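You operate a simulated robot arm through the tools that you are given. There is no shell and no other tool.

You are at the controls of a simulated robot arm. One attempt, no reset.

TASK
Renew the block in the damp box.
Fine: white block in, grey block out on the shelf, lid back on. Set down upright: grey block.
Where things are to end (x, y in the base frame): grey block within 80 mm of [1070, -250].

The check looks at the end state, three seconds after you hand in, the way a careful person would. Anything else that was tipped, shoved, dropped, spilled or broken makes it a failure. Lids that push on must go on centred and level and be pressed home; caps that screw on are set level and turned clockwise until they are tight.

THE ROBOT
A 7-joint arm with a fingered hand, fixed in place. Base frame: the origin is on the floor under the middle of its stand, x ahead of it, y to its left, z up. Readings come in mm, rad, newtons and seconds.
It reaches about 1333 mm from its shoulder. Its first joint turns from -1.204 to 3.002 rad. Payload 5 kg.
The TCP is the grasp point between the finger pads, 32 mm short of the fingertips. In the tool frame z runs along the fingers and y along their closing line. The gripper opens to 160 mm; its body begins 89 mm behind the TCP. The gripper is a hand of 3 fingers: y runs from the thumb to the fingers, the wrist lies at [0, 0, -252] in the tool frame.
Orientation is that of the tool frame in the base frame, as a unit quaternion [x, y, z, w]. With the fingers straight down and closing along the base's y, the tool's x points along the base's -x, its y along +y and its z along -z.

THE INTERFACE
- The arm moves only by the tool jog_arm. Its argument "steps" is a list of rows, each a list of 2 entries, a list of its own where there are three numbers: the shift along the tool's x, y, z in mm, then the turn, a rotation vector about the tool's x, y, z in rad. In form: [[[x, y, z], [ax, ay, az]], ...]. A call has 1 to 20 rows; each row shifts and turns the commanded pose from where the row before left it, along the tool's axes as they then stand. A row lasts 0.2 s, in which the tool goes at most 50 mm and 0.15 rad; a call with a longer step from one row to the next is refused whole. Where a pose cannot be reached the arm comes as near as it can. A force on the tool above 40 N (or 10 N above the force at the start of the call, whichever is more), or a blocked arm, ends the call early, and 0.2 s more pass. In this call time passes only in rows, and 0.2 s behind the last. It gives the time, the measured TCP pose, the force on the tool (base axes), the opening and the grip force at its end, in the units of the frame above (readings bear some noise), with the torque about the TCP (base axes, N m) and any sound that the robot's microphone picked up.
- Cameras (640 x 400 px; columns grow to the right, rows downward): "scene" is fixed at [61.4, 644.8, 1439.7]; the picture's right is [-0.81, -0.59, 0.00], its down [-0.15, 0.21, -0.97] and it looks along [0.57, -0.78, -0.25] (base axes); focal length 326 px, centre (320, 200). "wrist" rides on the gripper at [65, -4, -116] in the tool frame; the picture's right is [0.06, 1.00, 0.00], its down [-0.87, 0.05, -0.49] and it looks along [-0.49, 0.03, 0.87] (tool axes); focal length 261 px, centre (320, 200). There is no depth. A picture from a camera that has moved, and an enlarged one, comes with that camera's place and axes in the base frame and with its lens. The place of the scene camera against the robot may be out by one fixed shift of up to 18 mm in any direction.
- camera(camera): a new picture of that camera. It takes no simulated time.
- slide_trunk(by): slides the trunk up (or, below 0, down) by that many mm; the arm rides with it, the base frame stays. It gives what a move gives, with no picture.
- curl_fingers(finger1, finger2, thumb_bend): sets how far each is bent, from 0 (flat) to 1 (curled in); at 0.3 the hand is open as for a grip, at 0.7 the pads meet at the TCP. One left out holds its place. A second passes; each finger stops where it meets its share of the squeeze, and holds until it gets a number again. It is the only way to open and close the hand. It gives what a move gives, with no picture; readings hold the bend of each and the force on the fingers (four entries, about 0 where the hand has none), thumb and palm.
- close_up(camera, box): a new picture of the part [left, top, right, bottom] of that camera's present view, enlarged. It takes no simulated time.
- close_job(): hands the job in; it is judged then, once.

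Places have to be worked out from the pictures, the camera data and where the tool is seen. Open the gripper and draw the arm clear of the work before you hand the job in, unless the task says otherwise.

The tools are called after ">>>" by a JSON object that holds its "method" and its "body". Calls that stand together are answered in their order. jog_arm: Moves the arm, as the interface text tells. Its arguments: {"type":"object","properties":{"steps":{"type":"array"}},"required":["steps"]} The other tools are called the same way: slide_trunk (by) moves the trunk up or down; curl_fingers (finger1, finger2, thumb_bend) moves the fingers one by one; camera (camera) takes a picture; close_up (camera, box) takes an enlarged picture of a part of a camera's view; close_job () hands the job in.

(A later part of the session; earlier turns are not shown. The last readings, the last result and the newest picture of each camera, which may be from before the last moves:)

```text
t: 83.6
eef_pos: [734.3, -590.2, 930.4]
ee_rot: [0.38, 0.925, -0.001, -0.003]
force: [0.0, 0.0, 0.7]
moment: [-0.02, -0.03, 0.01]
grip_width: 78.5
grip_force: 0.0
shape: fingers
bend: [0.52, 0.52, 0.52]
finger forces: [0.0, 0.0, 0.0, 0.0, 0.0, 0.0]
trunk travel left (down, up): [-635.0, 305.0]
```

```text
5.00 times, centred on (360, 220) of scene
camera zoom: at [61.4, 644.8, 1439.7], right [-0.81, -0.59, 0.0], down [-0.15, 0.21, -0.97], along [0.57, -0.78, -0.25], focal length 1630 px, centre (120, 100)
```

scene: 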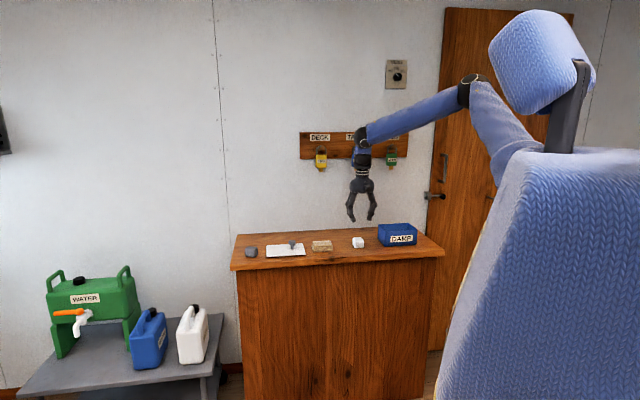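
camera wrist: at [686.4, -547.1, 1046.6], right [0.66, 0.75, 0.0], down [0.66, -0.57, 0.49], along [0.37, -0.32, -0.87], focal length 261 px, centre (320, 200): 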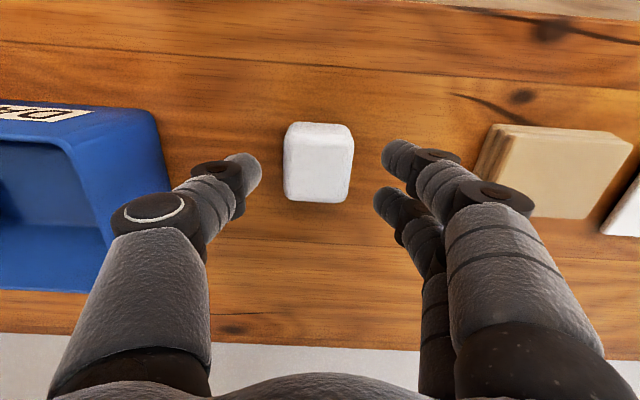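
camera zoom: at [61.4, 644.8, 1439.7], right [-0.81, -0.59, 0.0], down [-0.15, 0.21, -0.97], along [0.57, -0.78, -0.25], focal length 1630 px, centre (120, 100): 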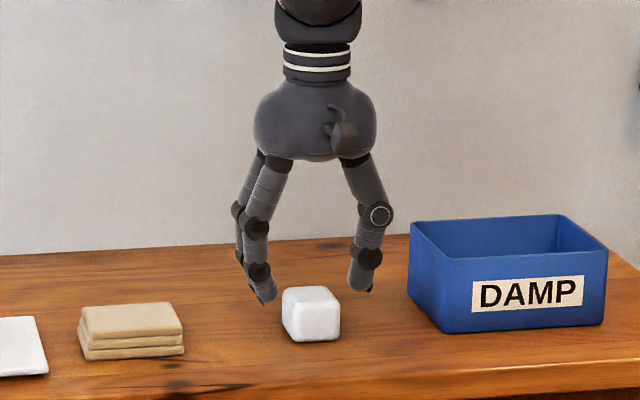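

The hand is centred on the white block. I go down 22 mm and close gently.

>>> {"method": "jog_arm", "body": {"steps": [[[0, 0, 8], [0, 0, 0]], [[0, 0, 8], [0, 0, 0]], [[0, 0, 6], [0, 0, 0]]]}}

>>> {"method": "curl_fingers", "body": {"finger1": 0.58, "finger2": 0.58, "thumb_bend": 0.58}}

>>> {"method": "curl_fingers", "body": {"finger1": 0.66, "finger2": 0.66, "thumb_bend": 0.66}}

>>> {"method": "camera", "body": {"camera": "wrist"}}

>>> {"method": "close_up", "body": {"camera": "scene", "box": [320, 180, 400, 260]}}

```text
t: 84.4
eef_pos: [734.1, -590.5, 909.8]
ee_rot: [0.38, 0.925, -0.002, -0.002]
force: [-0.2, 0.5, -0.5]
moment: [0.0, -0.02, 0.01]
grip_width: 78.3
grip_force: 0.0
shape: fingers
bend: [0.52, 0.52, 0.52]
finger forces: [0.1, 0.1, 0.1, 0.0, 0.0, 0.0]
trunk travel left (down, up): [-635.0, 305.0]
```

```text
t: 85.4
eef_pos: [734.5, -590.5, 911.1]
ee_rot: [0.379, 0.925, -0.002, -0.002]
force: [0.2, 0.4, -1.4]
moment: [0.02, 0.01, 0.04]
grip_width: 59.7
grip_force: 0.1
shape: fingers
bend: [0.57, 0.57, 0.57]
finger forces: [0.0, 0.0, 0.0, 0.1, 0.0, 0.0]
trunk travel left (down, up): [-635.0, 305.0]
```

```text
t: 86.4
eef_pos: [734.9, -590.3, 909.8]
ee_rot: [0.379, 0.925, -0.002, -0.001]
force: [-0.4, -0.1, 1.0]
moment: [0.01, 0.03, -0.01]
grip_width: 50.5
grip_force: 12.4
shape: fingers
bend: [0.6, 0.6, 0.62]
finger forces: [6.0, 6.0, 0.1, 0.0, 12.1, 0.0]
trunk travel left (down, up): [-635.0, 305.0]
```

```text
taken
camera wrist: at [686.1, -546.9, 1025.6], right [0.66, 0.75, 0.0], down [0.66, -0.57, 0.49], along [0.37, -0.32, -0.87], focal length 261 px, centre (320, 200)
```

wrist: 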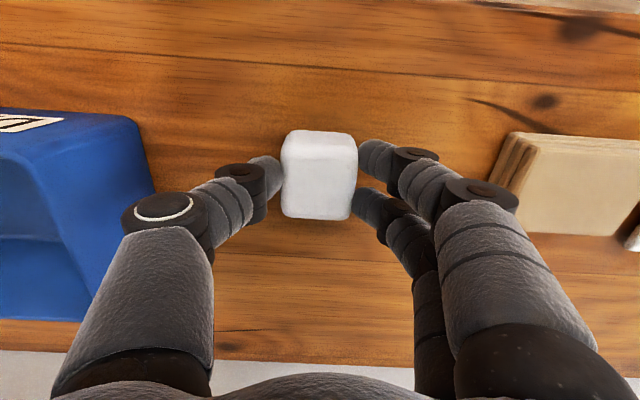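

```text
5.00 times, centred on (360, 220) of scene
camera zoom: at [61.4, 644.8, 1439.7], right [-0.81, -0.59, 0.0], down [-0.15, 0.21, -0.97], along [0.57, -0.78, -0.25], focal length 1630 px, centre (120, 100)
```

zoom: 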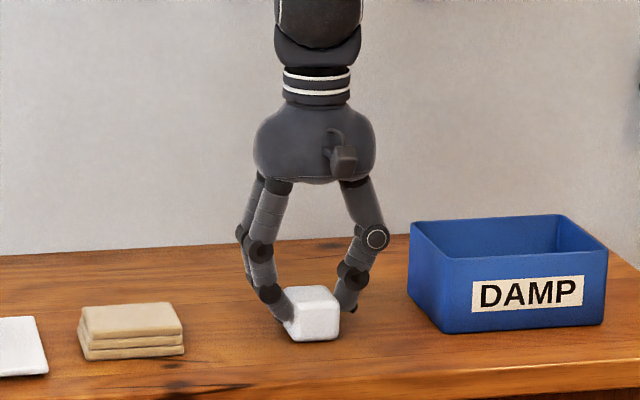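

The white block is gripped evenly at 12 N. I lift it 130 mm in gentle steps.

>>> {"method": "jog_arm", "body": {"steps": [[[0, 0, -5], [0, 0, 0]], [[0, 0, -15], [0, 0, 0]], [[0, 0, -25], [0, 0, 0]], [[0, 0, -30], [0, 0, 0]], [[0, 0, -30], [0, 0, 0]], [[0, 0, -25], [0, 0, 0]]]}}

>>> {"method": "camera", "body": {"camera": "wrist"}}

>>> {"method": "close_up", "body": {"camera": "scene", "box": [310, 140, 430, 260]}}

```text
t: 87.8
eef_pos: [734.3, -589.4, 1041.3]
ee_rot: [0.38, 0.925, -0.003, -0.001]
force: [0.7, 0.4, -0.5]
moment: [0.04, -0.05, 0.0]
grip_width: 50.3
grip_force: 12.2
shape: fingers
bend: [0.6, 0.6, 0.62]
finger forces: [6.1, 5.9, 0.1, 0.0, 12.1, 0.0]
trunk travel left (down, up): [-635.0, 305.0]
```

```text
taken
camera wrist: at [685.7, -545.2, 1156.9], right [0.66, 0.75, -0.01], down [0.66, -0.57, 0.49], along [0.37, -0.32, -0.87], focal length 261 px, centre (320, 200)
```

wrist: 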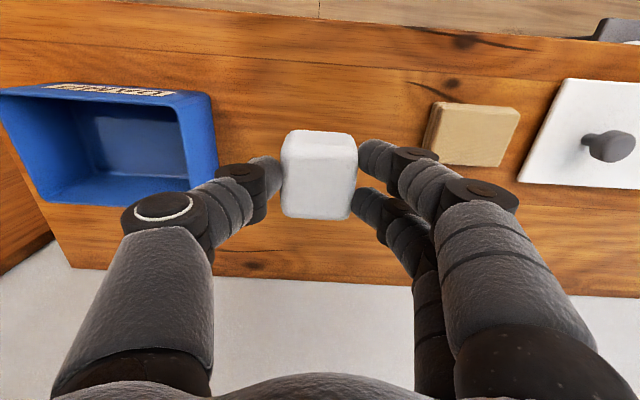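

```text
3.33 times, centred on (370, 200) of scene
camera zoom: at [61.4, 644.8, 1439.7], right [-0.81, -0.59, 0.0], down [-0.15, 0.21, -0.97], along [0.57, -0.78, -0.25], focal length 1087 px, centre (153, 200)
```

zoom: 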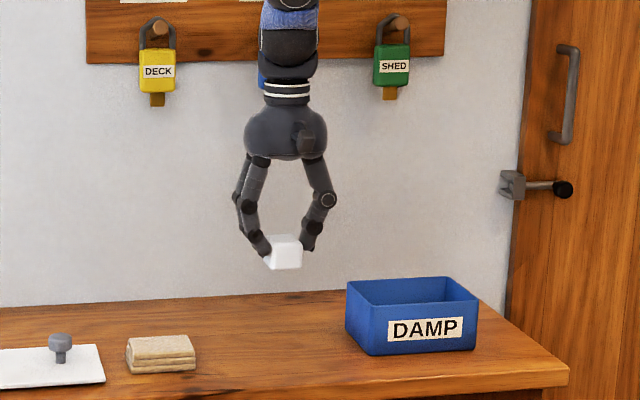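

The white block is held well. I carry it over the centre of the box.

>>> {"method": "jog_arm", "body": {"steps": [[[-4, -20, 0], [0, 0, 0]], [[-5, -33, 0], [0, 0, 0]], [[-5, -33, 0], [0, 0, 0]], [[-5, -33, 0], [0, 0, 0]], [[-5, -33, 0], [0, 0, 0]], [[-5, -30, 0], [0, 0, 0]], [[-3.5, -20.5, 0], [0, 0, 0]]]}}

>>> {"method": "camera", "body": {"camera": "wrist"}}

>>> {"method": "close_up", "body": {"camera": "wrist", "box": [200, 40, 440, 240]}}

>>> {"method": "close_up", "body": {"camera": "scene", "box": [350, 140, 450, 260]}}

```text
t: 89.4
eef_pos: [614.7, -757.3, 1039.7]
ee_rot: [0.379, 0.925, -0.001, -0.002]
force: [-0.7, 0.6, -1.2]
moment: [0.02, -0.02, 0.0]
grip_width: 50.1
grip_force: 12.5
shape: fingers
bend: [0.6, 0.6, 0.62]
finger forces: [6.1, 5.8, 0.0, 0.0, 12.1, 0.1]
trunk travel left (down, up): [-635.0, 305.0]
```

```text
taken
camera wrist: at [566.2, -713.1, 1155.9], right [0.66, 0.76, 0.0], down [0.66, -0.57, 0.49], along [0.37, -0.32, -0.87], focal length 261 px, centre (320, 200)
```

wrist: 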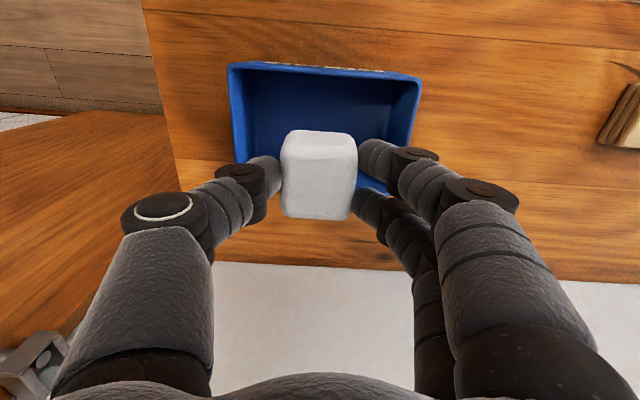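

```text
2.00 times, centred on (320, 140) of wrist
camera zoom: at [566.2, -713.1, 1155.9], right [0.66, 0.76, 0.0], down [0.66, -0.57, 0.49], along [0.37, -0.32, -0.87], focal length 521 px, centre (320, 320)
```

zoom: 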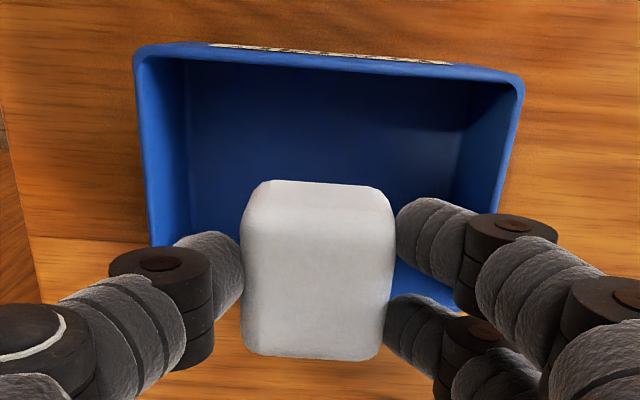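

```text
3.33 times, centred on (400, 200) of scene
camera zoom: at [61.4, 644.8, 1439.7], right [-0.81, -0.59, 0.0], down [-0.15, 0.21, -0.97], along [0.57, -0.78, -0.25], focal length 1087 px, centre (53, 200)
```

zoom: 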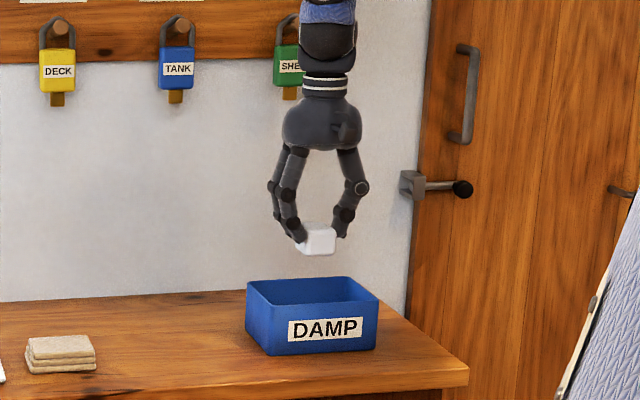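

The block is centred over the opening, and the box's centre checks out at e about -99. I lower in stages and check the side clearance at the rim.

>>> {"method": "jog_arm", "body": {"steps": [[[0, 1, 20], [0, 0, 0]], [[0, 0, 20], [0, 0, 0]], [[0, 0, 15], [0, 0, 0]], [[0, 0, 10], [0, 0, 0]]]}}

>>> {"method": "camera", "body": {"camera": "wrist"}}

>>> {"method": "close_up", "body": {"camera": "scene", "box": [360, 170, 440, 260]}}

```text
t: 90.4
eef_pos: [617.0, -756.0, 976.1]
ee_rot: [0.38, 0.925, -0.003, -0.001]
force: [-0.2, 0.2, -0.8]
moment: [0.0, 0.03, 0.01]
grip_width: 50.4
grip_force: 12.5
shape: fingers
bend: [0.6, 0.6, 0.62]
finger forces: [6.2, 5.9, 0.1, 0.0, 11.9, 0.0]
trunk travel left (down, up): [-635.0, 305.0]
```

```text
taken
camera wrist: at [568.3, -712.7, 1091.6], right [0.66, 0.75, 0.0], down [0.66, -0.57, 0.49], along [0.37, -0.32, -0.87], focal length 261 px, centre (320, 200)
```

wrist: 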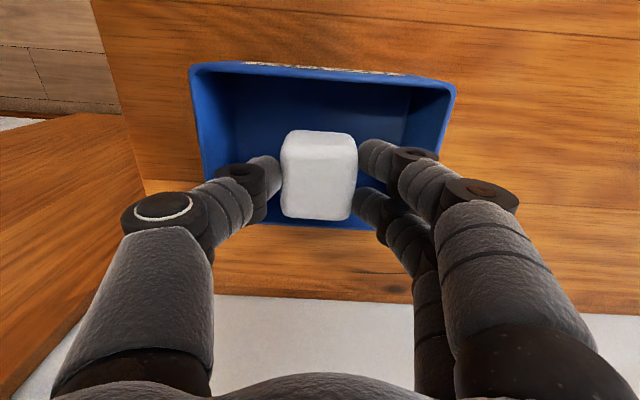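

```text
4.44 times, centred on (400, 215) of scene
camera zoom: at [61.4, 644.8, 1439.7], right [-0.81, -0.59, 0.0], down [-0.15, 0.21, -0.97], along [0.57, -0.78, -0.25], focal length 1449 px, centre (-36, 133)
```

zoom: 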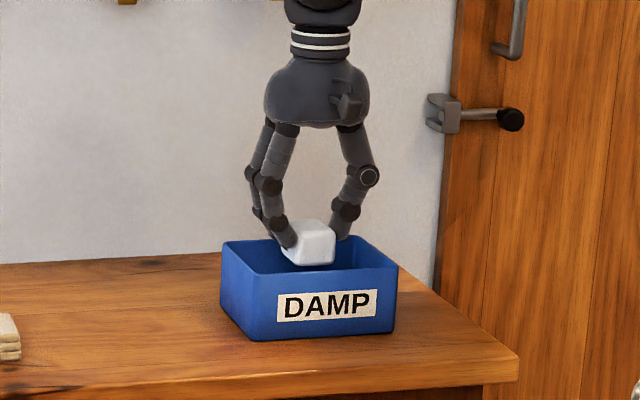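

The block is entering the box with even margins. I continue down to just above the floor.

>>> {"method": "jog_arm", "body": {"steps": [[[0, 0, 12], [0, 0, 0]], [[0, 0, 12], [0, 0, 0]], [[0, 0, 12], [0, 0, 0]], [[0, 0, 10], [0, 0, 0]]]}}

>>> {"method": "camera", "body": {"camera": "wrist"}}

>>> {"method": "close_up", "body": {"camera": "scene", "box": [360, 170, 440, 260]}}

```text
t: 91.4
eef_pos: [616.5, -757.4, 927.8]
ee_rot: [0.38, 0.925, -0.001, -0.002]
force: [0.8, 0.4, -1.5]
moment: [0.03, 0.0, -0.05]
grip_width: 50.5
grip_force: 12.4
shape: fingers
bend: [0.6, 0.6, 0.62]
finger forces: [6.1, 5.9, 0.0, 0.0, 12.0, 0.1]
trunk travel left (down, up): [-635.0, 305.0]
```

```text
taken
camera wrist: at [568.5, -713.6, 1044.2], right [0.66, 0.75, 0.0], down [0.66, -0.57, 0.49], along [0.37, -0.32, -0.87], focal length 261 px, centre (320, 200)
```

wrist: 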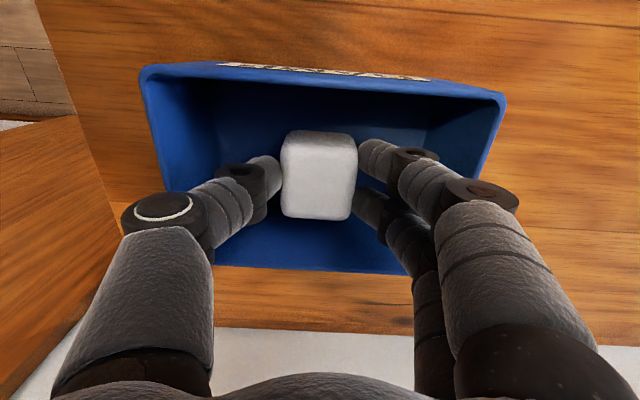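

```text
4.44 times, centred on (400, 215) of scene
camera zoom: at [61.4, 644.8, 1439.7], right [-0.81, -0.59, 0.0], down [-0.15, 0.21, -0.97], along [0.57, -0.78, -0.25], focal length 1449 px, centre (-36, 133)
```

zoom: 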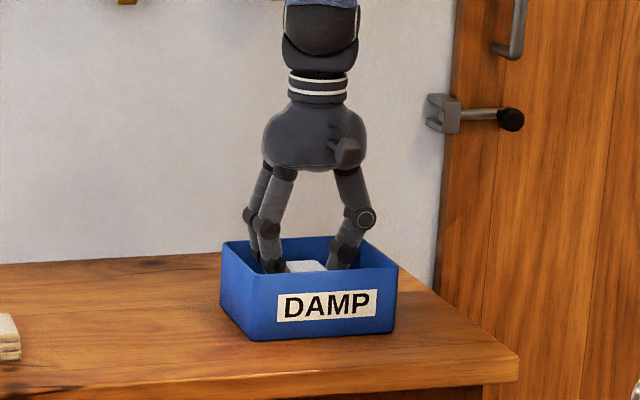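

Now about 12 mm above the floor by my estimate. I go down in 2–3 mm steps until light contact.

>>> {"method": "jog_arm", "body": {"steps": [[[0, 0, 4], [0, 0, 0]], [[0, 0, 3], [0, 0, 0]], [[0, 0, 2], [0, 0, 0]]]}}

>>> {"method": "jog_arm", "body": {"steps": [[[0, 0, 2], [0, 0, 0]]]}}

>>> {"method": "jog_arm", "body": {"steps": [[[0, 0, 2], [0, 0, 0]]]}}

```text
t: 92.2
eef_pos: [616.9, -755.8, 920.4]
ee_rot: [0.38, 0.925, -0.002, -0.001]
force: [0.9, -0.3, -1.2]
moment: [0.01, 0.0, 0.01]
grip_width: 50.2
grip_force: 12.6
shape: fingers
bend: [0.6, 0.6, 0.62]
finger forces: [6.2, 5.8, 0.0, 0.0, 12.0, 0.0]
trunk travel left (down, up): [-635.0, 305.0]
```

```text
t: 92.6
eef_pos: [617.1, -755.5, 917.3]
ee_rot: [0.38, 0.925, -0.002, -0.002]
force: [0.7, -0.3, -0.4]
moment: [0.04, -0.01, 0.04]
grip_width: 50.2
grip_force: 11.7
shape: fingers
bend: [0.6, 0.6, 0.62]
finger forces: [6.1, 5.9, 0.0, 0.0, 11.9, 0.0]
trunk travel left (down, up): [-635.0, 305.0]
```

```text
t: 93.0
eef_pos: [616.0, -756.1, 916.1]
ee_rot: [0.379, 0.925, -0.002, -0.002]
force: [-0.5, -0.5, -0.6]
moment: [0.0, -0.02, 0.0]
grip_width: 50.4
grip_force: 12.4
shape: fingers
bend: [0.6, 0.6, 0.62]
finger forces: [6.1, 5.9, 0.0, 0.0, 12.0, 0.0]
trunk travel left (down, up): [-635.0, 305.0]
```

No contact yet at z 916. I keep stepping down slowly.

>>> {"method": "jog_arm", "body": {"steps": [[[0, 0, 1.5], [0, 0, 0]]]}}

>>> {"method": "jog_arm", "body": {"steps": [[[0, 0, 1.5], [0, 0, 0]]]}}

>>> {"method": "close_up", "body": {"camera": "scene", "box": [360, 170, 440, 260]}}

```text
t: 93.4
eef_pos: [616.1, -756.5, 915.1]
ee_rot: [0.379, 0.925, -0.002, -0.002]
force: [-0.3, 0.3, -0.7]
moment: [0.01, -0.05, -0.01]
grip_width: 50.3
grip_force: 12.0
shape: fingers
bend: [0.6, 0.6, 0.62]
finger forces: [6.1, 6.0, 0.1, 0.0, 12.1, 0.1]
trunk travel left (down, up): [-635.0, 305.0]
```

```text
t: 93.8
eef_pos: [616.9, -755.5, 914.5]
ee_rot: [0.38, 0.925, -0.002, -0.002]
force: [-0.6, 0.1, 3.7]
moment: [0.01, 0.02, -0.01]
grip_width: 50.0
grip_force: 13.0
shape: fingers
bend: [0.6, 0.61, 0.62]
finger forces: [6.3, 6.4, 0.0, 0.0, 12.8, 0.0]
trunk travel left (down, up): [-635.0, 305.0]
```

```text
4.44 times, centred on (400, 215) of scene
camera zoom: at [61.4, 644.8, 1439.7], right [-0.81, -0.59, 0.0], down [-0.15, 0.21, -0.97], along [0.57, -0.78, -0.25], focal length 1449 px, centre (-36, 133)
```

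zoom: 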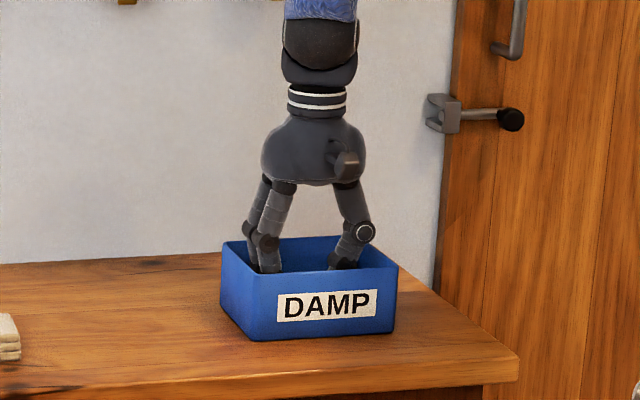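

The block is on the box floor, with about 4 N of contact at z 914.5. I open just enough to free it, keeping clear of the walls.

>>> {"method": "curl_fingers", "body": {"finger1": 0.57, "finger2": 0.57, "thumb_bend": 0.575}}

>>> {"method": "camera", "body": {"camera": "wrist"}}

```text
t: 94.8
eef_pos: [614.7, -756.1, 913.6]
ee_rot: [0.38, 0.925, -0.001, -0.002]
force: [0.6, 0.1, 0.3]
moment: [-0.02, 0.0, 0.02]
grip_width: 60.5
grip_force: 0.3
shape: fingers
bend: [0.56, 0.56, 0.57]
finger forces: [0.1, 0.1, 0.1, 0.0, 0.0, 0.0]
trunk travel left (down, up): [-635.0, 305.0]
```

```text
taken
camera wrist: at [567.7, -712.2, 1029.0], right [0.66, 0.75, 0.0], down [0.66, -0.57, 0.49], along [0.37, -0.32, -0.87], focal length 261 px, centre (320, 200)
```

wrist: 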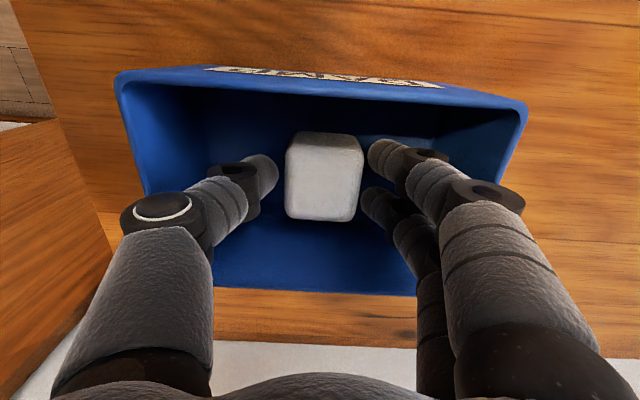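

The block is released. I shift 1.5 mm to even the gaps and rise straight out of the box.

>>> {"method": "jog_arm", "body": {"steps": [[[0, 1.5, 0], [0, 0, 0]], [[0, 0, -8], [0, 0, 0]], [[0, 0, -15], [0, 0, 0]], [[0, 0, -20], [0, 0, 0]], [[0, 0, -25], [0, 0, 0]], [[0, 0, -30], [0, 0, 0]], [[0, 0, -25], [0, 0, 0]]]}}

>>> {"method": "camera", "body": {"camera": "wrist"}}

>>> {"method": "close_up", "body": {"camera": "scene", "box": [350, 160, 450, 260]}}

```text
t: 96.4
eef_pos: [616.7, -752.9, 1035.7]
ee_rot: [0.379, 0.925, -0.002, -0.002]
force: [0.2, 0.3, 0.0]
moment: [-0.04, 0.0, 0.02]
grip_width: 60.6
grip_force: 0.0
shape: fingers
bend: [0.56, 0.56, 0.57]
finger forces: [0.1, 0.1, 0.1, 0.0, 0.1, 0.0]
trunk travel left (down, up): [-635.0, 305.0]
```

```text
taken
camera wrist: at [568.6, -709.3, 1152.0], right [0.66, 0.75, 0.0], down [0.66, -0.57, 0.49], along [0.37, -0.32, -0.87], focal length 261 px, centre (320, 200)
```

wrist: 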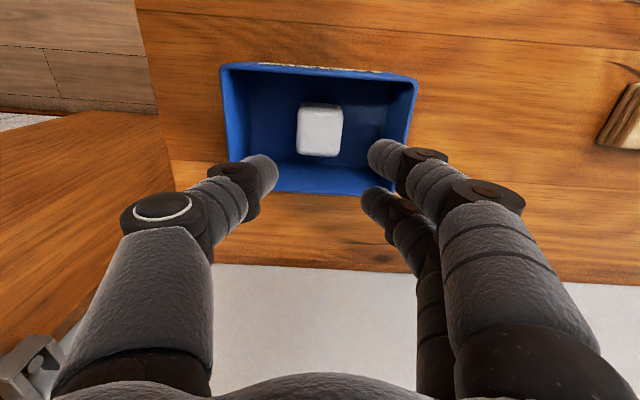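

```text
4.00 times, centred on (400, 210) of scene
camera zoom: at [61.4, 644.8, 1439.7], right [-0.81, -0.59, 0.0], down [-0.15, 0.21, -0.97], along [0.57, -0.78, -0.25], focal length 1304 px, centre (0, 160)
```

zoom: 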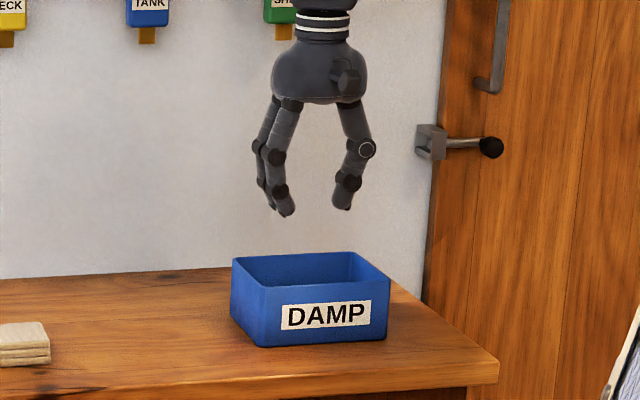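

The white block sits in the box, and the box has not moved. I trim the small yaw error and take a precise zoom of the rim for placing the lid.

>>> {"method": "jog_arm", "body": {"steps": [[[0, 0, 0], [0, 0, 0.008]]]}}

>>> {"method": "close_up", "body": {"camera": "wrist", "box": [200, 40, 440, 220]}}

```text
t: 96.8
eef_pos: [616.7, -753.9, 1037.1]
ee_rot: [0.382, 0.924, -0.001, -0.001]
force: [-0.1, -0.6, -0.4]
moment: [-0.01, -0.02, -0.01]
grip_width: 60.8
grip_force: 0.1
shape: fingers
bend: [0.56, 0.56, 0.57]
finger forces: [0.0, 0.0, 0.1, 0.1, 0.1, 0.0]
trunk travel left (down, up): [-635.0, 305.0]
```

```text
2.22 times, centred on (320, 130) of wrist
camera zoom: at [569.2, -709.3, 1151.6], right [0.66, 0.75, 0.0], down [0.65, -0.58, 0.49], along [0.36, -0.33, -0.87], focal length 579 px, centre (320, 356)
```

zoom: 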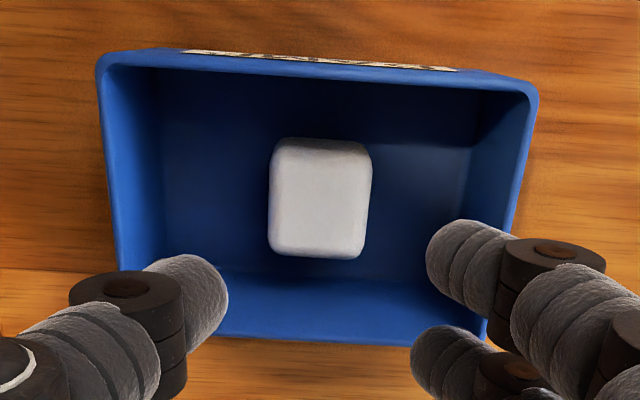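

The box centre measures e about -98, n about 970, with its rim at z about 922. Now for the lid: I travel back along the bench at this height toward its knob.

>>> {"method": "jog_arm", "body": {"steps": [[[2, 17, 0], [0, 0, 0]], [[3, 34.4, 0], [0, 0, 0]], [[3, 34.4, 0], [0, 0, 0]], [[3, 34.4, 0], [0, 0, 0]], [[3, 34.4, 0], [0, 0, 0]], [[3, 34.4, 0], [0, 0, 0]], [[3, 34.4, 0], [0, 0, 0]], [[3, 34.4, 0], [0, 0, 0]], [[3, 34.4, 0], [0, 0, 0]], [[3, 34.4, 0], [0, 0, 0]], [[3, 34.4, 0], [0, 0, 0]], [[3, 34.4, 0], [0, 0, 0]], [[3, 34.4, 0], [0, 0, 0]], [[3, 34.4, 0], [0, 0, 0]], [[3, 17, 0], [0, 0, 0]]]}}

>>> {"method": "camera", "body": {"camera": "wrist"}}

>>> {"method": "close_up", "body": {"camera": "wrist", "box": [240, 50, 480, 230]}}

```text
t: 100.0
eef_pos: [927.0, -387.1, 1035.8]
ee_rot: [0.384, 0.923, -0.002, -0.002]
force: [0.9, 0.1, 0.3]
moment: [0.03, 0.01, 0.04]
grip_width: 60.5
grip_force: 0.1
shape: fingers
bend: [0.56, 0.56, 0.57]
finger forces: [0.0, 0.1, 0.0, 0.1, 0.0, 0.0]
trunk travel left (down, up): [-635.0, 305.0]
```

```text
taken
camera wrist: at [879.6, -342.7, 1151.3], right [0.66, 0.75, 0.0], down [0.65, -0.58, 0.49], along [0.36, -0.33, -0.87], focal length 261 px, centre (320, 200)
```

wrist: 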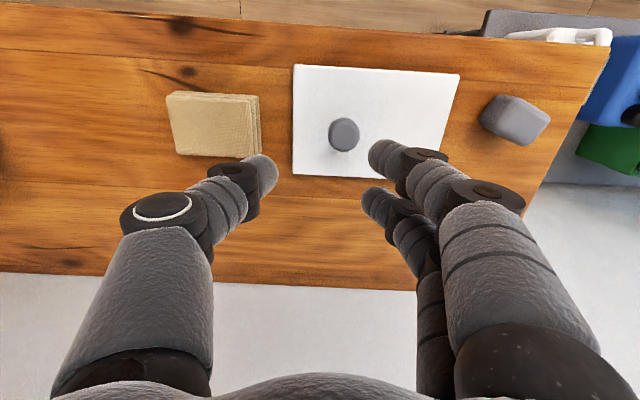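

```text
2.22 times, centred on (360, 140) of wrist
camera zoom: at [879.6, -342.7, 1151.3], right [0.66, 0.75, 0.0], down [0.65, -0.58, 0.49], along [0.36, -0.33, -0.87], focal length 579 px, centre (231, 333)
```

zoom: 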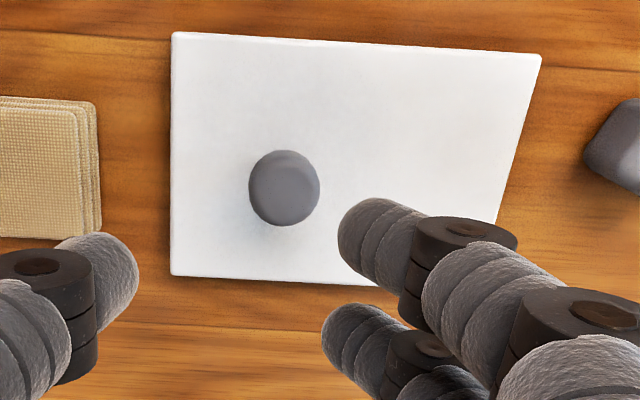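

The lid's centre is at e about 438, n about 935, with its knob at e about 407, n about 932. As when I put the lid down, a slight tilt toward the arm is needed to reach that far. I open the fingers, tilt, and centre over the knob at this height.

>>> {"method": "curl_fingers", "body": {"finger1": 0.52, "finger2": 0.52, "thumb_bend": 0.52}}

>>> {"method": "jog_arm", "body": {"steps": [[[0, 0, 0], [-0.08, 0, 0]], [[-1.4, 12.7, 1], [0, 0, 0]], [[-1.4, 12.7, 1], [0, 0, 0]]]}}

>>> {"method": "camera", "body": {"camera": "wrist"}}

>>> {"method": "close_up", "body": {"camera": "scene", "box": [240, 150, 360, 270]}}

```text
t: 101.0
eef_pos: [927.2, -385.5, 1035.4]
ee_rot: [0.384, 0.923, -0.002, -0.002]
force: [-1.1, -0.1, 0.6]
moment: [0.01, 0.01, 0.0]
grip_width: 78.3
grip_force: 0.0
shape: fingers
bend: [0.52, 0.52, 0.52]
finger forces: [0.0, 0.0, 0.1, 0.1, 0.0, 0.1]
trunk travel left (down, up): [-635.0, 305.0]
```

```text
t: 101.8
eef_pos: [946.9, -369.3, 1033.9]
ee_rot: [0.384, 0.922, 0.037, 0.013]
force: [-0.7, -0.8, 0.6]
moment: [0.04, 0.01, 0.0]
grip_width: 79.0
grip_force: 0.1
shape: fingers
bend: [0.52, 0.52, 0.52]
finger forces: [0.1, 0.0, 0.0, 0.0, 0.0, 0.1]
trunk travel left (down, up): [-635.0, 305.0]
```

```text
taken
camera wrist: at [892.1, -332.8, 1149.0], right [0.66, 0.75, 0.08], down [0.63, -0.61, 0.49], along [0.41, -0.28, -0.87], focal length 261 px, centre (320, 200)
```

wrist: 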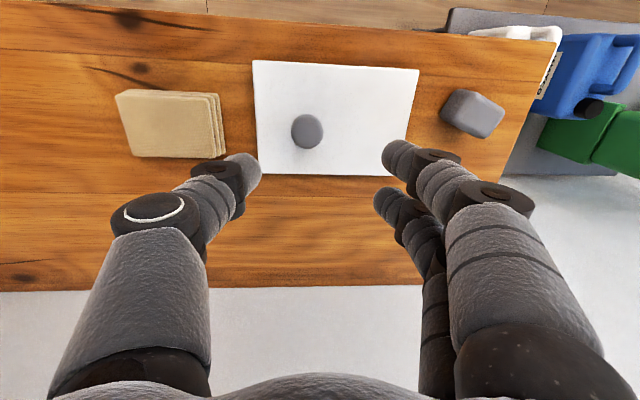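

```text
3.33 times, centred on (300, 210) of scene
camera zoom: at [61.4, 644.8, 1439.7], right [-0.81, -0.59, 0.0], down [-0.15, 0.21, -0.97], along [0.57, -0.78, -0.25], focal length 1087 px, centre (387, 167)
```

zoom: 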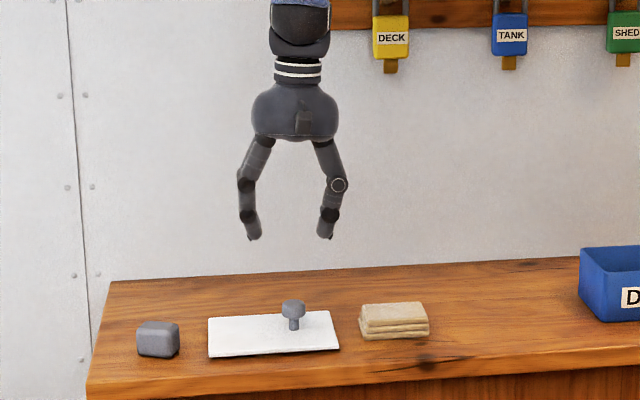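

The hand is centred, and I shift 4 mm back to allow for the tilt at the fingertips. Then I lower with the trunk until the tips are just about at the knob's top.

>>> {"method": "jog_arm", "body": {"steps": [[[-1.3, -4, -0.3], [0, 0, 0]]]}}

>>> {"method": "slide_trunk", "body": {"by": -85}}

>>> {"method": "camera", "body": {"camera": "wrist"}}

>>> {"method": "close_up", "body": {"camera": "scene", "box": [250, 180, 340, 270]}}

```text
t: 102.2
eef_pos: [944.2, -371.5, 1034.6]
ee_rot: [0.382, 0.924, 0.036, 0.014]
force: [-0.1, 0.1, 0.1]
moment: [0.03, 0.0, -0.02]
grip_width: 78.5
grip_force: 0.1
shape: fingers
bend: [0.52, 0.52, 0.52]
finger forces: [0.0, 0.0, 0.0, 0.0, 0.0, 0.0]
trunk travel left (down, up): [-635.0, 305.0]
```

```text
t: 103.4
eef_pos: [943.9, -371.3, 950.3]
ee_rot: [0.382, 0.923, 0.034, 0.014]
force: [-1.1, -0.6, -0.3]
moment: [0.01, -0.02, 0.01]
grip_width: 78.9
grip_force: 0.0
shape: fingers
bend: [0.52, 0.52, 0.52]
finger forces: [0.0, 0.0, 0.1, 0.0, 0.0, 0.1]
trunk travel left (down, up): [-550.0, 390.0]
```

```text
taken
camera wrist: at [889.6, -333.6, 1065.1], right [0.66, 0.75, 0.08], down [0.63, -0.6, 0.49], along [0.41, -0.28, -0.87], focal length 261 px, centre (320, 200)
```

wrist: 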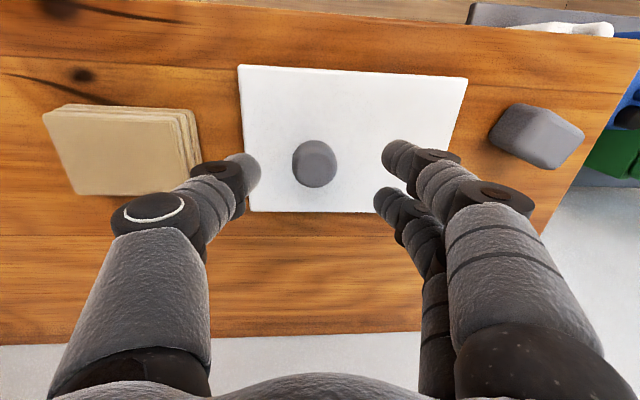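

```text
4.44 times, centred on (295, 225) of scene
camera zoom: at [61.4, 644.8, 1439.7], right [-0.81, -0.59, 0.0], down [-0.15, 0.21, -0.97], along [0.57, -0.78, -0.25], focal length 1449 px, centre (431, 89)
```

zoom: 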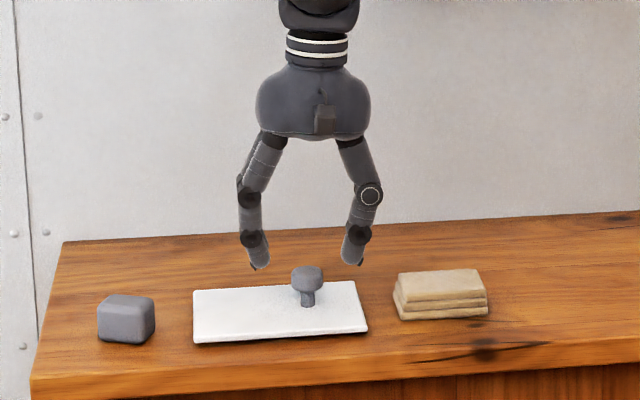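

The knob lies about 4 mm toward the thumb side of the tool axis. I correct by 2 mm and go straight down to z about 919, which puts the tips at the lower edge of the knob's head.

>>> {"method": "jog_arm", "body": {"steps": [[[0, -2, 0], [0, 0, 0]], [[0, -0.8, 10], [0, 0, 0]], [[0, -0.8, 10], [0, 0, 0]], [[0, -0.8, 10], [0, 0, 0]]]}}

>>> {"method": "curl_fingers", "body": {"finger1": 0.6, "finger2": 0.6, "thumb_bend": 0.6}}

>>> {"method": "camera", "body": {"camera": "wrist"}}

>>> {"method": "close_up", "body": {"camera": "scene", "box": [260, 195, 330, 265]}}

```text
t: 104.4
eef_pos: [942.5, -373.2, 919.3]
ee_rot: [0.382, 0.923, 0.036, 0.013]
force: [-0.1, 0.1, -0.2]
moment: [0.04, 0.01, 0.0]
grip_width: 78.9
grip_force: 0.1
shape: fingers
bend: [0.52, 0.52, 0.52]
finger forces: [0.0, 0.1, 0.1, 0.0, 0.1, 0.1]
trunk travel left (down, up): [-550.0, 390.0]
```

```text
t: 105.4
eef_pos: [941.9, -372.1, 919.1]
ee_rot: [0.384, 0.923, 0.035, 0.014]
force: [0.2, 1.1, 0.0]
moment: [0.02, 0.02, 0.03]
grip_width: 48.3
grip_force: 0.0
shape: fingers
bend: [0.6, 0.6, 0.6]
finger forces: [0.0, 0.0, 0.0, 0.1, 0.1, 0.1]
trunk travel left (down, up): [-550.0, 390.0]
```

```text
taken
camera wrist: at [888.2, -334.6, 1034.1], right [0.66, 0.75, 0.07], down [0.63, -0.6, 0.49], along [0.41, -0.28, -0.87], focal length 261 px, centre (320, 200)
```

wrist: 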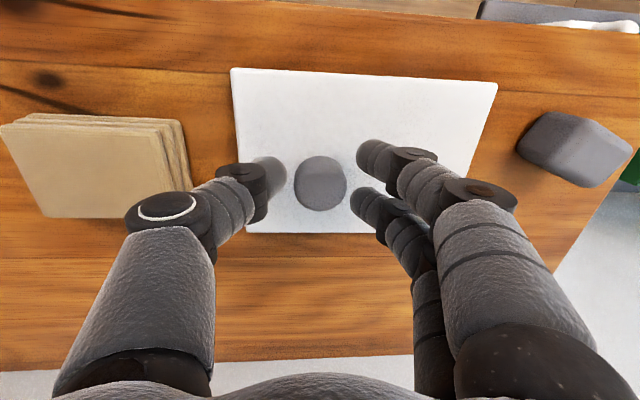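

```text
5.71 times, centred on (295, 230) of scene
camera zoom: at [61.4, 644.8, 1439.7], right [-0.81, -0.59, 0.0], down [-0.15, 0.21, -0.97], along [0.57, -0.78, -0.25], focal length 1863 px, centre (463, 29)
```

zoom: 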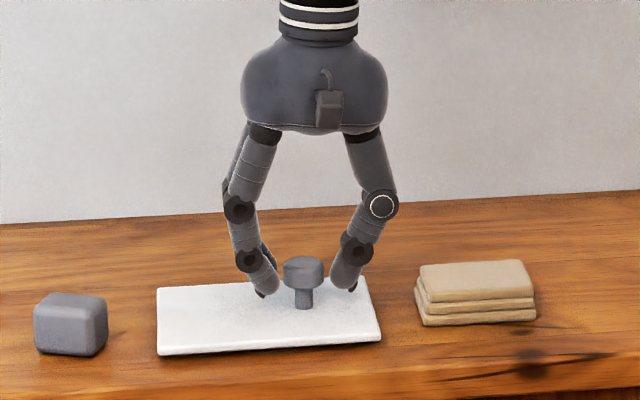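

The tips sit evenly around the lower edge of the knob head. I close firmly.

>>> {"method": "curl_fingers", "body": {"finger1": 0.66, "finger2": 0.66, "thumb_bend": 0.66}}

>>> {"method": "curl_fingers", "body": {"finger1": 0.78, "finger2": 0.78, "thumb_bend": 0.78}}

>>> {"method": "camera", "body": {"camera": "wrist"}}

>>> {"method": "close_up", "body": {"camera": "scene", "box": [260, 195, 330, 265]}}

```text
t: 106.4
eef_pos: [942.6, -371.9, 918.0]
ee_rot: [0.383, 0.923, 0.034, 0.013]
force: [0.2, 0.1, 0.1]
moment: [0.01, 0.0, -0.02]
grip_width: 29.9
grip_force: 3.8
shape: fingers
bend: [0.66, 0.63, 0.65]
finger forces: [0.1, 3.2, 0.0, 0.0, 3.3, 0.0]
trunk travel left (down, up): [-550.0, 390.0]
```

```text
t: 107.4
eef_pos: [941.8, -372.3, 919.8]
ee_rot: [0.382, 0.923, 0.035, 0.013]
force: [-0.6, -0.1, 0.1]
moment: [-0.01, -0.07, 0.01]
grip_width: 24.2
grip_force: 22.0
shape: fingers
bend: [0.71, 0.65, 0.68]
finger forces: [9.8, 12.5, 0.0, 0.0, 22.0, 0.0]
trunk travel left (down, up): [-550.0, 390.0]
```

```text
taken
camera wrist: at [888.2, -334.7, 1034.1], right [0.66, 0.75, 0.07], down [0.63, -0.6, 0.49], along [0.41, -0.28, -0.87], focal length 261 px, centre (320, 200)
```

wrist: 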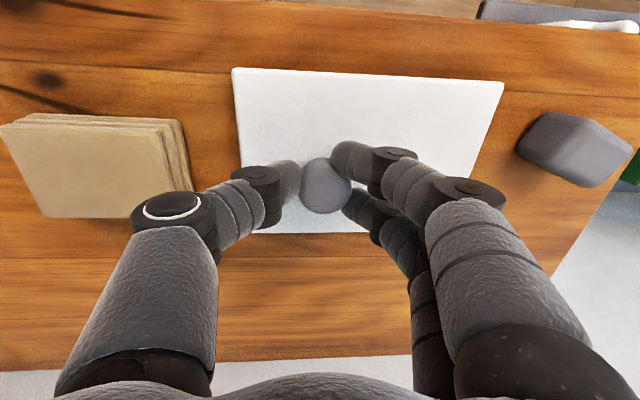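

```text
5.71 times, centred on (295, 230) of scene
camera zoom: at [61.4, 644.8, 1439.7], right [-0.81, -0.59, 0.0], down [-0.15, 0.21, -0.97], along [0.57, -0.78, -0.25], focal length 1863 px, centre (463, 29)
```

zoom: 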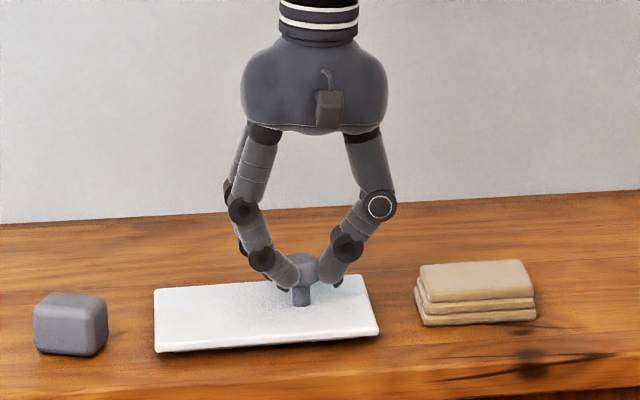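

The knob is held at 22 N by all three digits. I lift slowly 25 mm and look at the lid's level.

>>> {"method": "jog_arm", "body": {"steps": [[[0, 0.4, -5], [0, 0, 0]], [[0, 0.8, -10], [0, 0, 0]], [[0, 0.8, -10], [0, 0, 0]]]}}

>>> {"method": "camera", "body": {"camera": "wrist"}}

>>> {"method": "close_up", "body": {"camera": "scene", "box": [250, 190, 340, 270]}}

```text
t: 108.2
eef_pos: [942.7, -372.5, 945.4]
ee_rot: [0.383, 0.923, 0.035, 0.014]
force: [-0.2, -1.0, -0.3]
moment: [-0.06, 0.03, 0.02]
grip_width: 23.9
grip_force: 22.3
shape: fingers
bend: [0.71, 0.65, 0.68]
finger forces: [10.1, 12.7, 0.1, 0.1, 22.2, 0.0]
trunk travel left (down, up): [-550.0, 390.0]
```

```text
taken
camera wrist: at [888.4, -335.0, 1060.1], right [0.66, 0.75, 0.08], down [0.63, -0.6, 0.49], along [0.41, -0.28, -0.87], focal length 261 px, centre (320, 200)
```

wrist: 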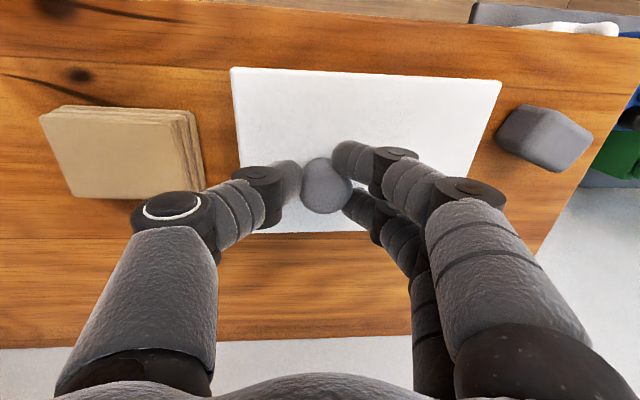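

```text
5.00 times, centred on (295, 230) of scene
camera zoom: at [61.4, 644.8, 1439.7], right [-0.81, -0.59, 0.0], down [-0.15, 0.21, -0.97], along [0.57, -0.78, -0.25], focal length 1630 px, centre (445, 50)
```

zoom: 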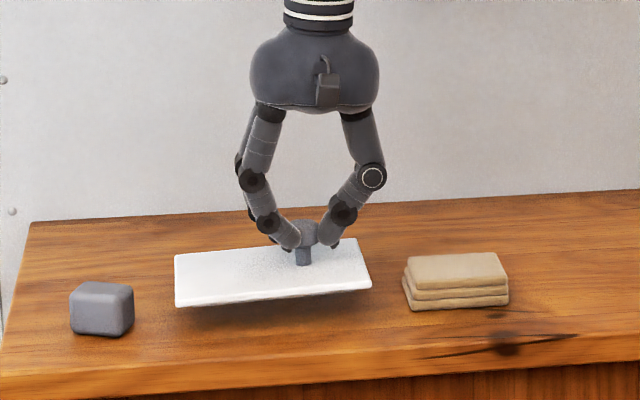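

The lid is up with only about a 2° droop at its long end, better than before. I raise it with the trunk to travel height.

>>> {"method": "slide_trunk", "body": {"by": 90}}

>>> {"method": "jog_arm", "body": {"steps": [[[0, -15, -1.2], [0, 0, 0]], [[-3, -32.9, -2.6], [0, 0, 0]], [[-3, -32.9, -2.6], [0, 0, 0]], [[-3, -32.9, -2.6], [0, 0, 0]], [[-3, -32.9, -2.6], [0, 0, 0]], [[-3, -32.9, -2.6], [0, 0, 0]], [[-3, -32.9, -2.6], [0, 0, 0]], [[-3, -32.9, -2.6], [0, 0, 0]], [[-3, -32.9, -2.6], [0, 0, 0]], [[-3, -32.9, -2.6], [0, 0, 0]], [[-3, -32.9, -2.6], [0, 0, 0]], [[-3, -32.9, -2.6], [0, 0, 0]], [[-3, -32.9, -2.6], [0, 0, 0]], [[-3, -32.9, -2.6], [0, 0, 0]], [[0, -32.9, -2.6], [0, 0, 0]], [[0, -32.9, -2.6], [0, 0, 0]], [[0, -22, -1.8], [0, 0, 0]]]}}

>>> {"method": "camera", "body": {"camera": "wrist"}}

>>> {"method": "close_up", "body": {"camera": "scene", "box": [350, 140, 450, 260]}}

```text
t: 109.5
eef_pos: [942.1, -372.5, 1034.5]
ee_rot: [0.384, 0.923, 0.036, 0.013]
force: [0.4, 0.3, -1.6]
moment: [-0.03, 0.07, -0.01]
grip_width: 23.9
grip_force: 22.9
shape: fingers
bend: [0.71, 0.65, 0.68]
finger forces: [10.1, 12.7, 0.0, 0.1, 22.2, 0.0]
trunk travel left (down, up): [-640.0, 300.0]
```

```text
t: 113.1
eef_pos: [593.6, -775.5, 1036.0]
ee_rot: [0.382, 0.923, 0.035, 0.013]
force: [-0.2, 0.3, -0.4]
moment: [0.0, 0.02, 0.03]
grip_width: 23.3
grip_force: 22.4
shape: fingers
bend: [0.71, 0.65, 0.68]
finger forces: [9.5, 12.9, 0.0, 0.0, 22.0, 0.1]
trunk travel left (down, up): [-640.0, 300.0]
```

```text
taken
camera wrist: at [539.1, -738.3, 1150.9], right [0.66, 0.75, 0.07], down [0.63, -0.6, 0.49], along [0.41, -0.28, -0.87], focal length 261 px, centre (320, 200)
```

wrist: 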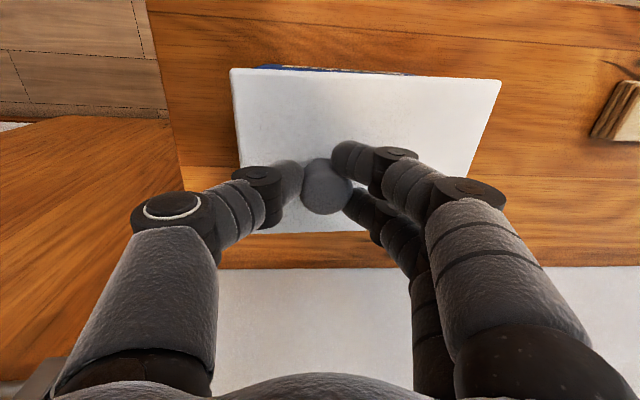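

```text
3.33 times, centred on (400, 200) of scene
camera zoom: at [61.4, 644.8, 1439.7], right [-0.81, -0.59, 0.0], down [-0.15, 0.21, -0.97], along [0.57, -0.78, -0.25], focal length 1087 px, centre (53, 200)
```

zoom: 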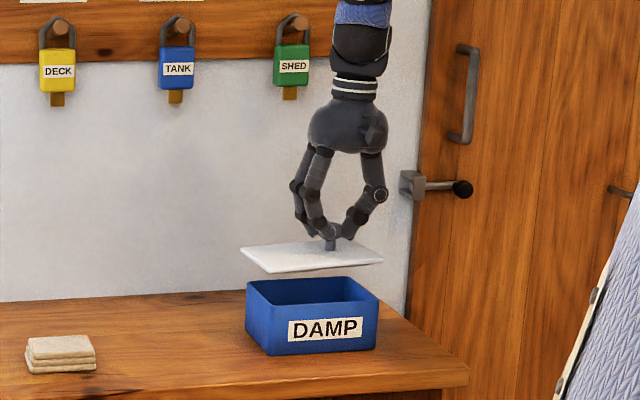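

The lid is over the box. I zoom in to measure its exact position and level in the hand.

>>> {"method": "close_up", "body": {"camera": "wrist", "box": [210, 50, 370, 150]}}

>>> {"method": "close_up", "body": {"camera": "wrist", "box": [370, 60, 530, 160]}}

>>> {"method": "close_up", "body": {"camera": "wrist", "box": [220, 180, 380, 280]}}

>>> {"method": "close_up", "body": {"camera": "scene", "box": [370, 200, 430, 260]}}

```text
4.00 times, centred on (290, 100) of wrist
camera zoom: at [539.1, -738.3, 1150.9], right [0.66, 0.75, 0.07], down [0.63, -0.6, 0.49], along [0.41, -0.28, -0.87], focal length 1043 px, centre (440, 600)
```

zoom: 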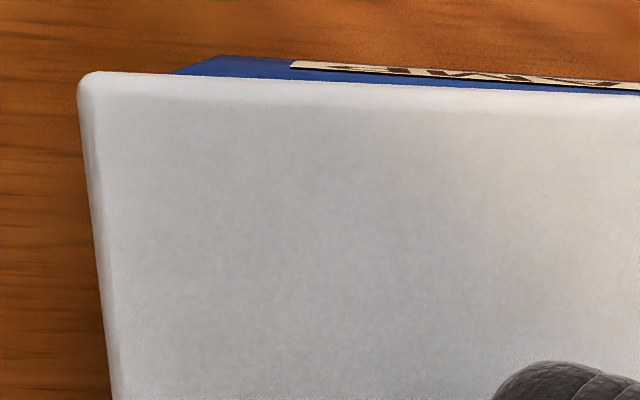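

```text
4.00 times, centred on (450, 110) of wrist
camera zoom: at [539.1, -738.3, 1150.9], right [0.66, 0.75, 0.07], down [0.63, -0.6, 0.49], along [0.41, -0.28, -0.87], focal length 1043 px, centre (-200, 560)
```

zoom: 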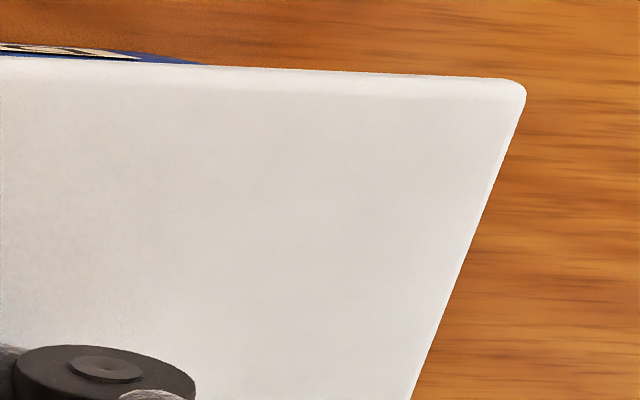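

```text
4.00 times, centred on (300, 230) of wrist
camera zoom: at [539.1, -738.3, 1150.9], right [0.66, 0.75, 0.07], down [0.63, -0.6, 0.49], along [0.41, -0.28, -0.87], focal length 1043 px, centre (400, 80)
```

zoom: 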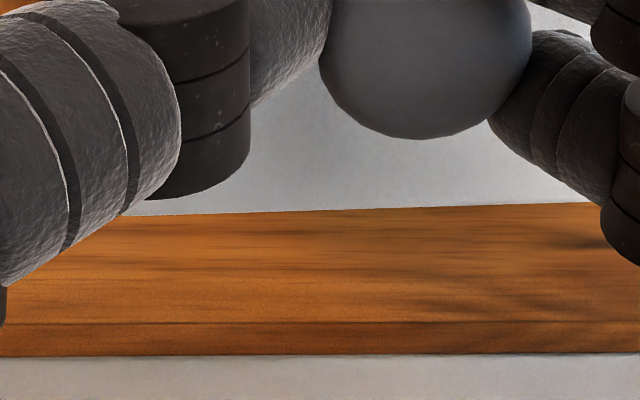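

```text
6.67 times, centred on (400, 230) of scene
camera zoom: at [61.4, 644.8, 1439.7], right [-0.81, -0.59, 0.0], down [-0.15, 0.21, -0.97], along [0.57, -0.78, -0.25], focal length 2173 px, centre (-213, 0)
```

zoom: 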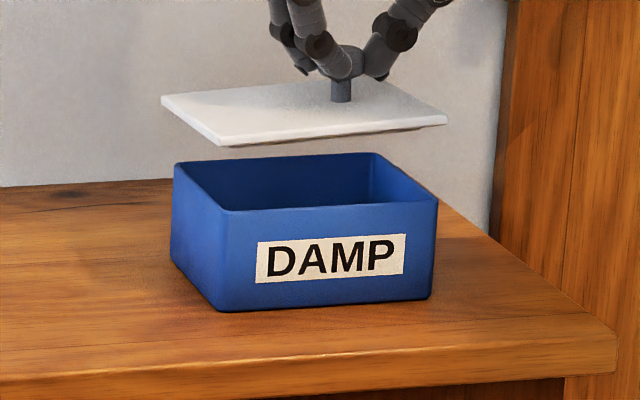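

I need a precise reading of the lid's level against the box rim. I take high zooms of the front corners of both from the scene camera.

>>> {"method": "close_up", "body": {"camera": "scene", "box": [370, 205, 402, 237]}}

>>> {"method": "close_up", "body": {"camera": "scene", "box": [400, 205, 432, 237]}}

```text
12.50 times, centred on (386, 221) of scene
camera zoom: at [61.4, 644.8, 1439.7], right [-0.81, -0.59, 0.0], down [-0.15, 0.21, -0.97], along [0.57, -0.78, -0.25], focal length 4075 px, centre (-505, -62)
```

zoom: 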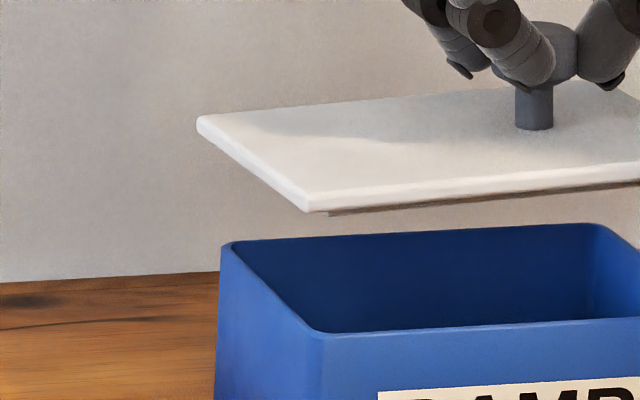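

```text
12.50 times, centred on (416, 221) of scene
camera zoom: at [61.4, 644.8, 1439.7], right [-0.81, -0.59, 0.0], down [-0.15, 0.21, -0.97], along [0.57, -0.78, -0.25], focal length 4075 px, centre (-880, -62)
```

zoom: 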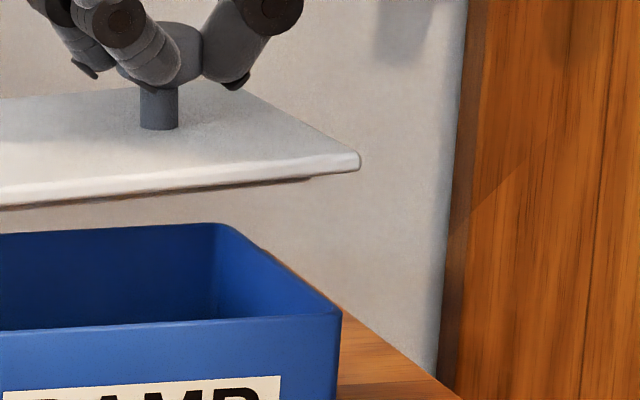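

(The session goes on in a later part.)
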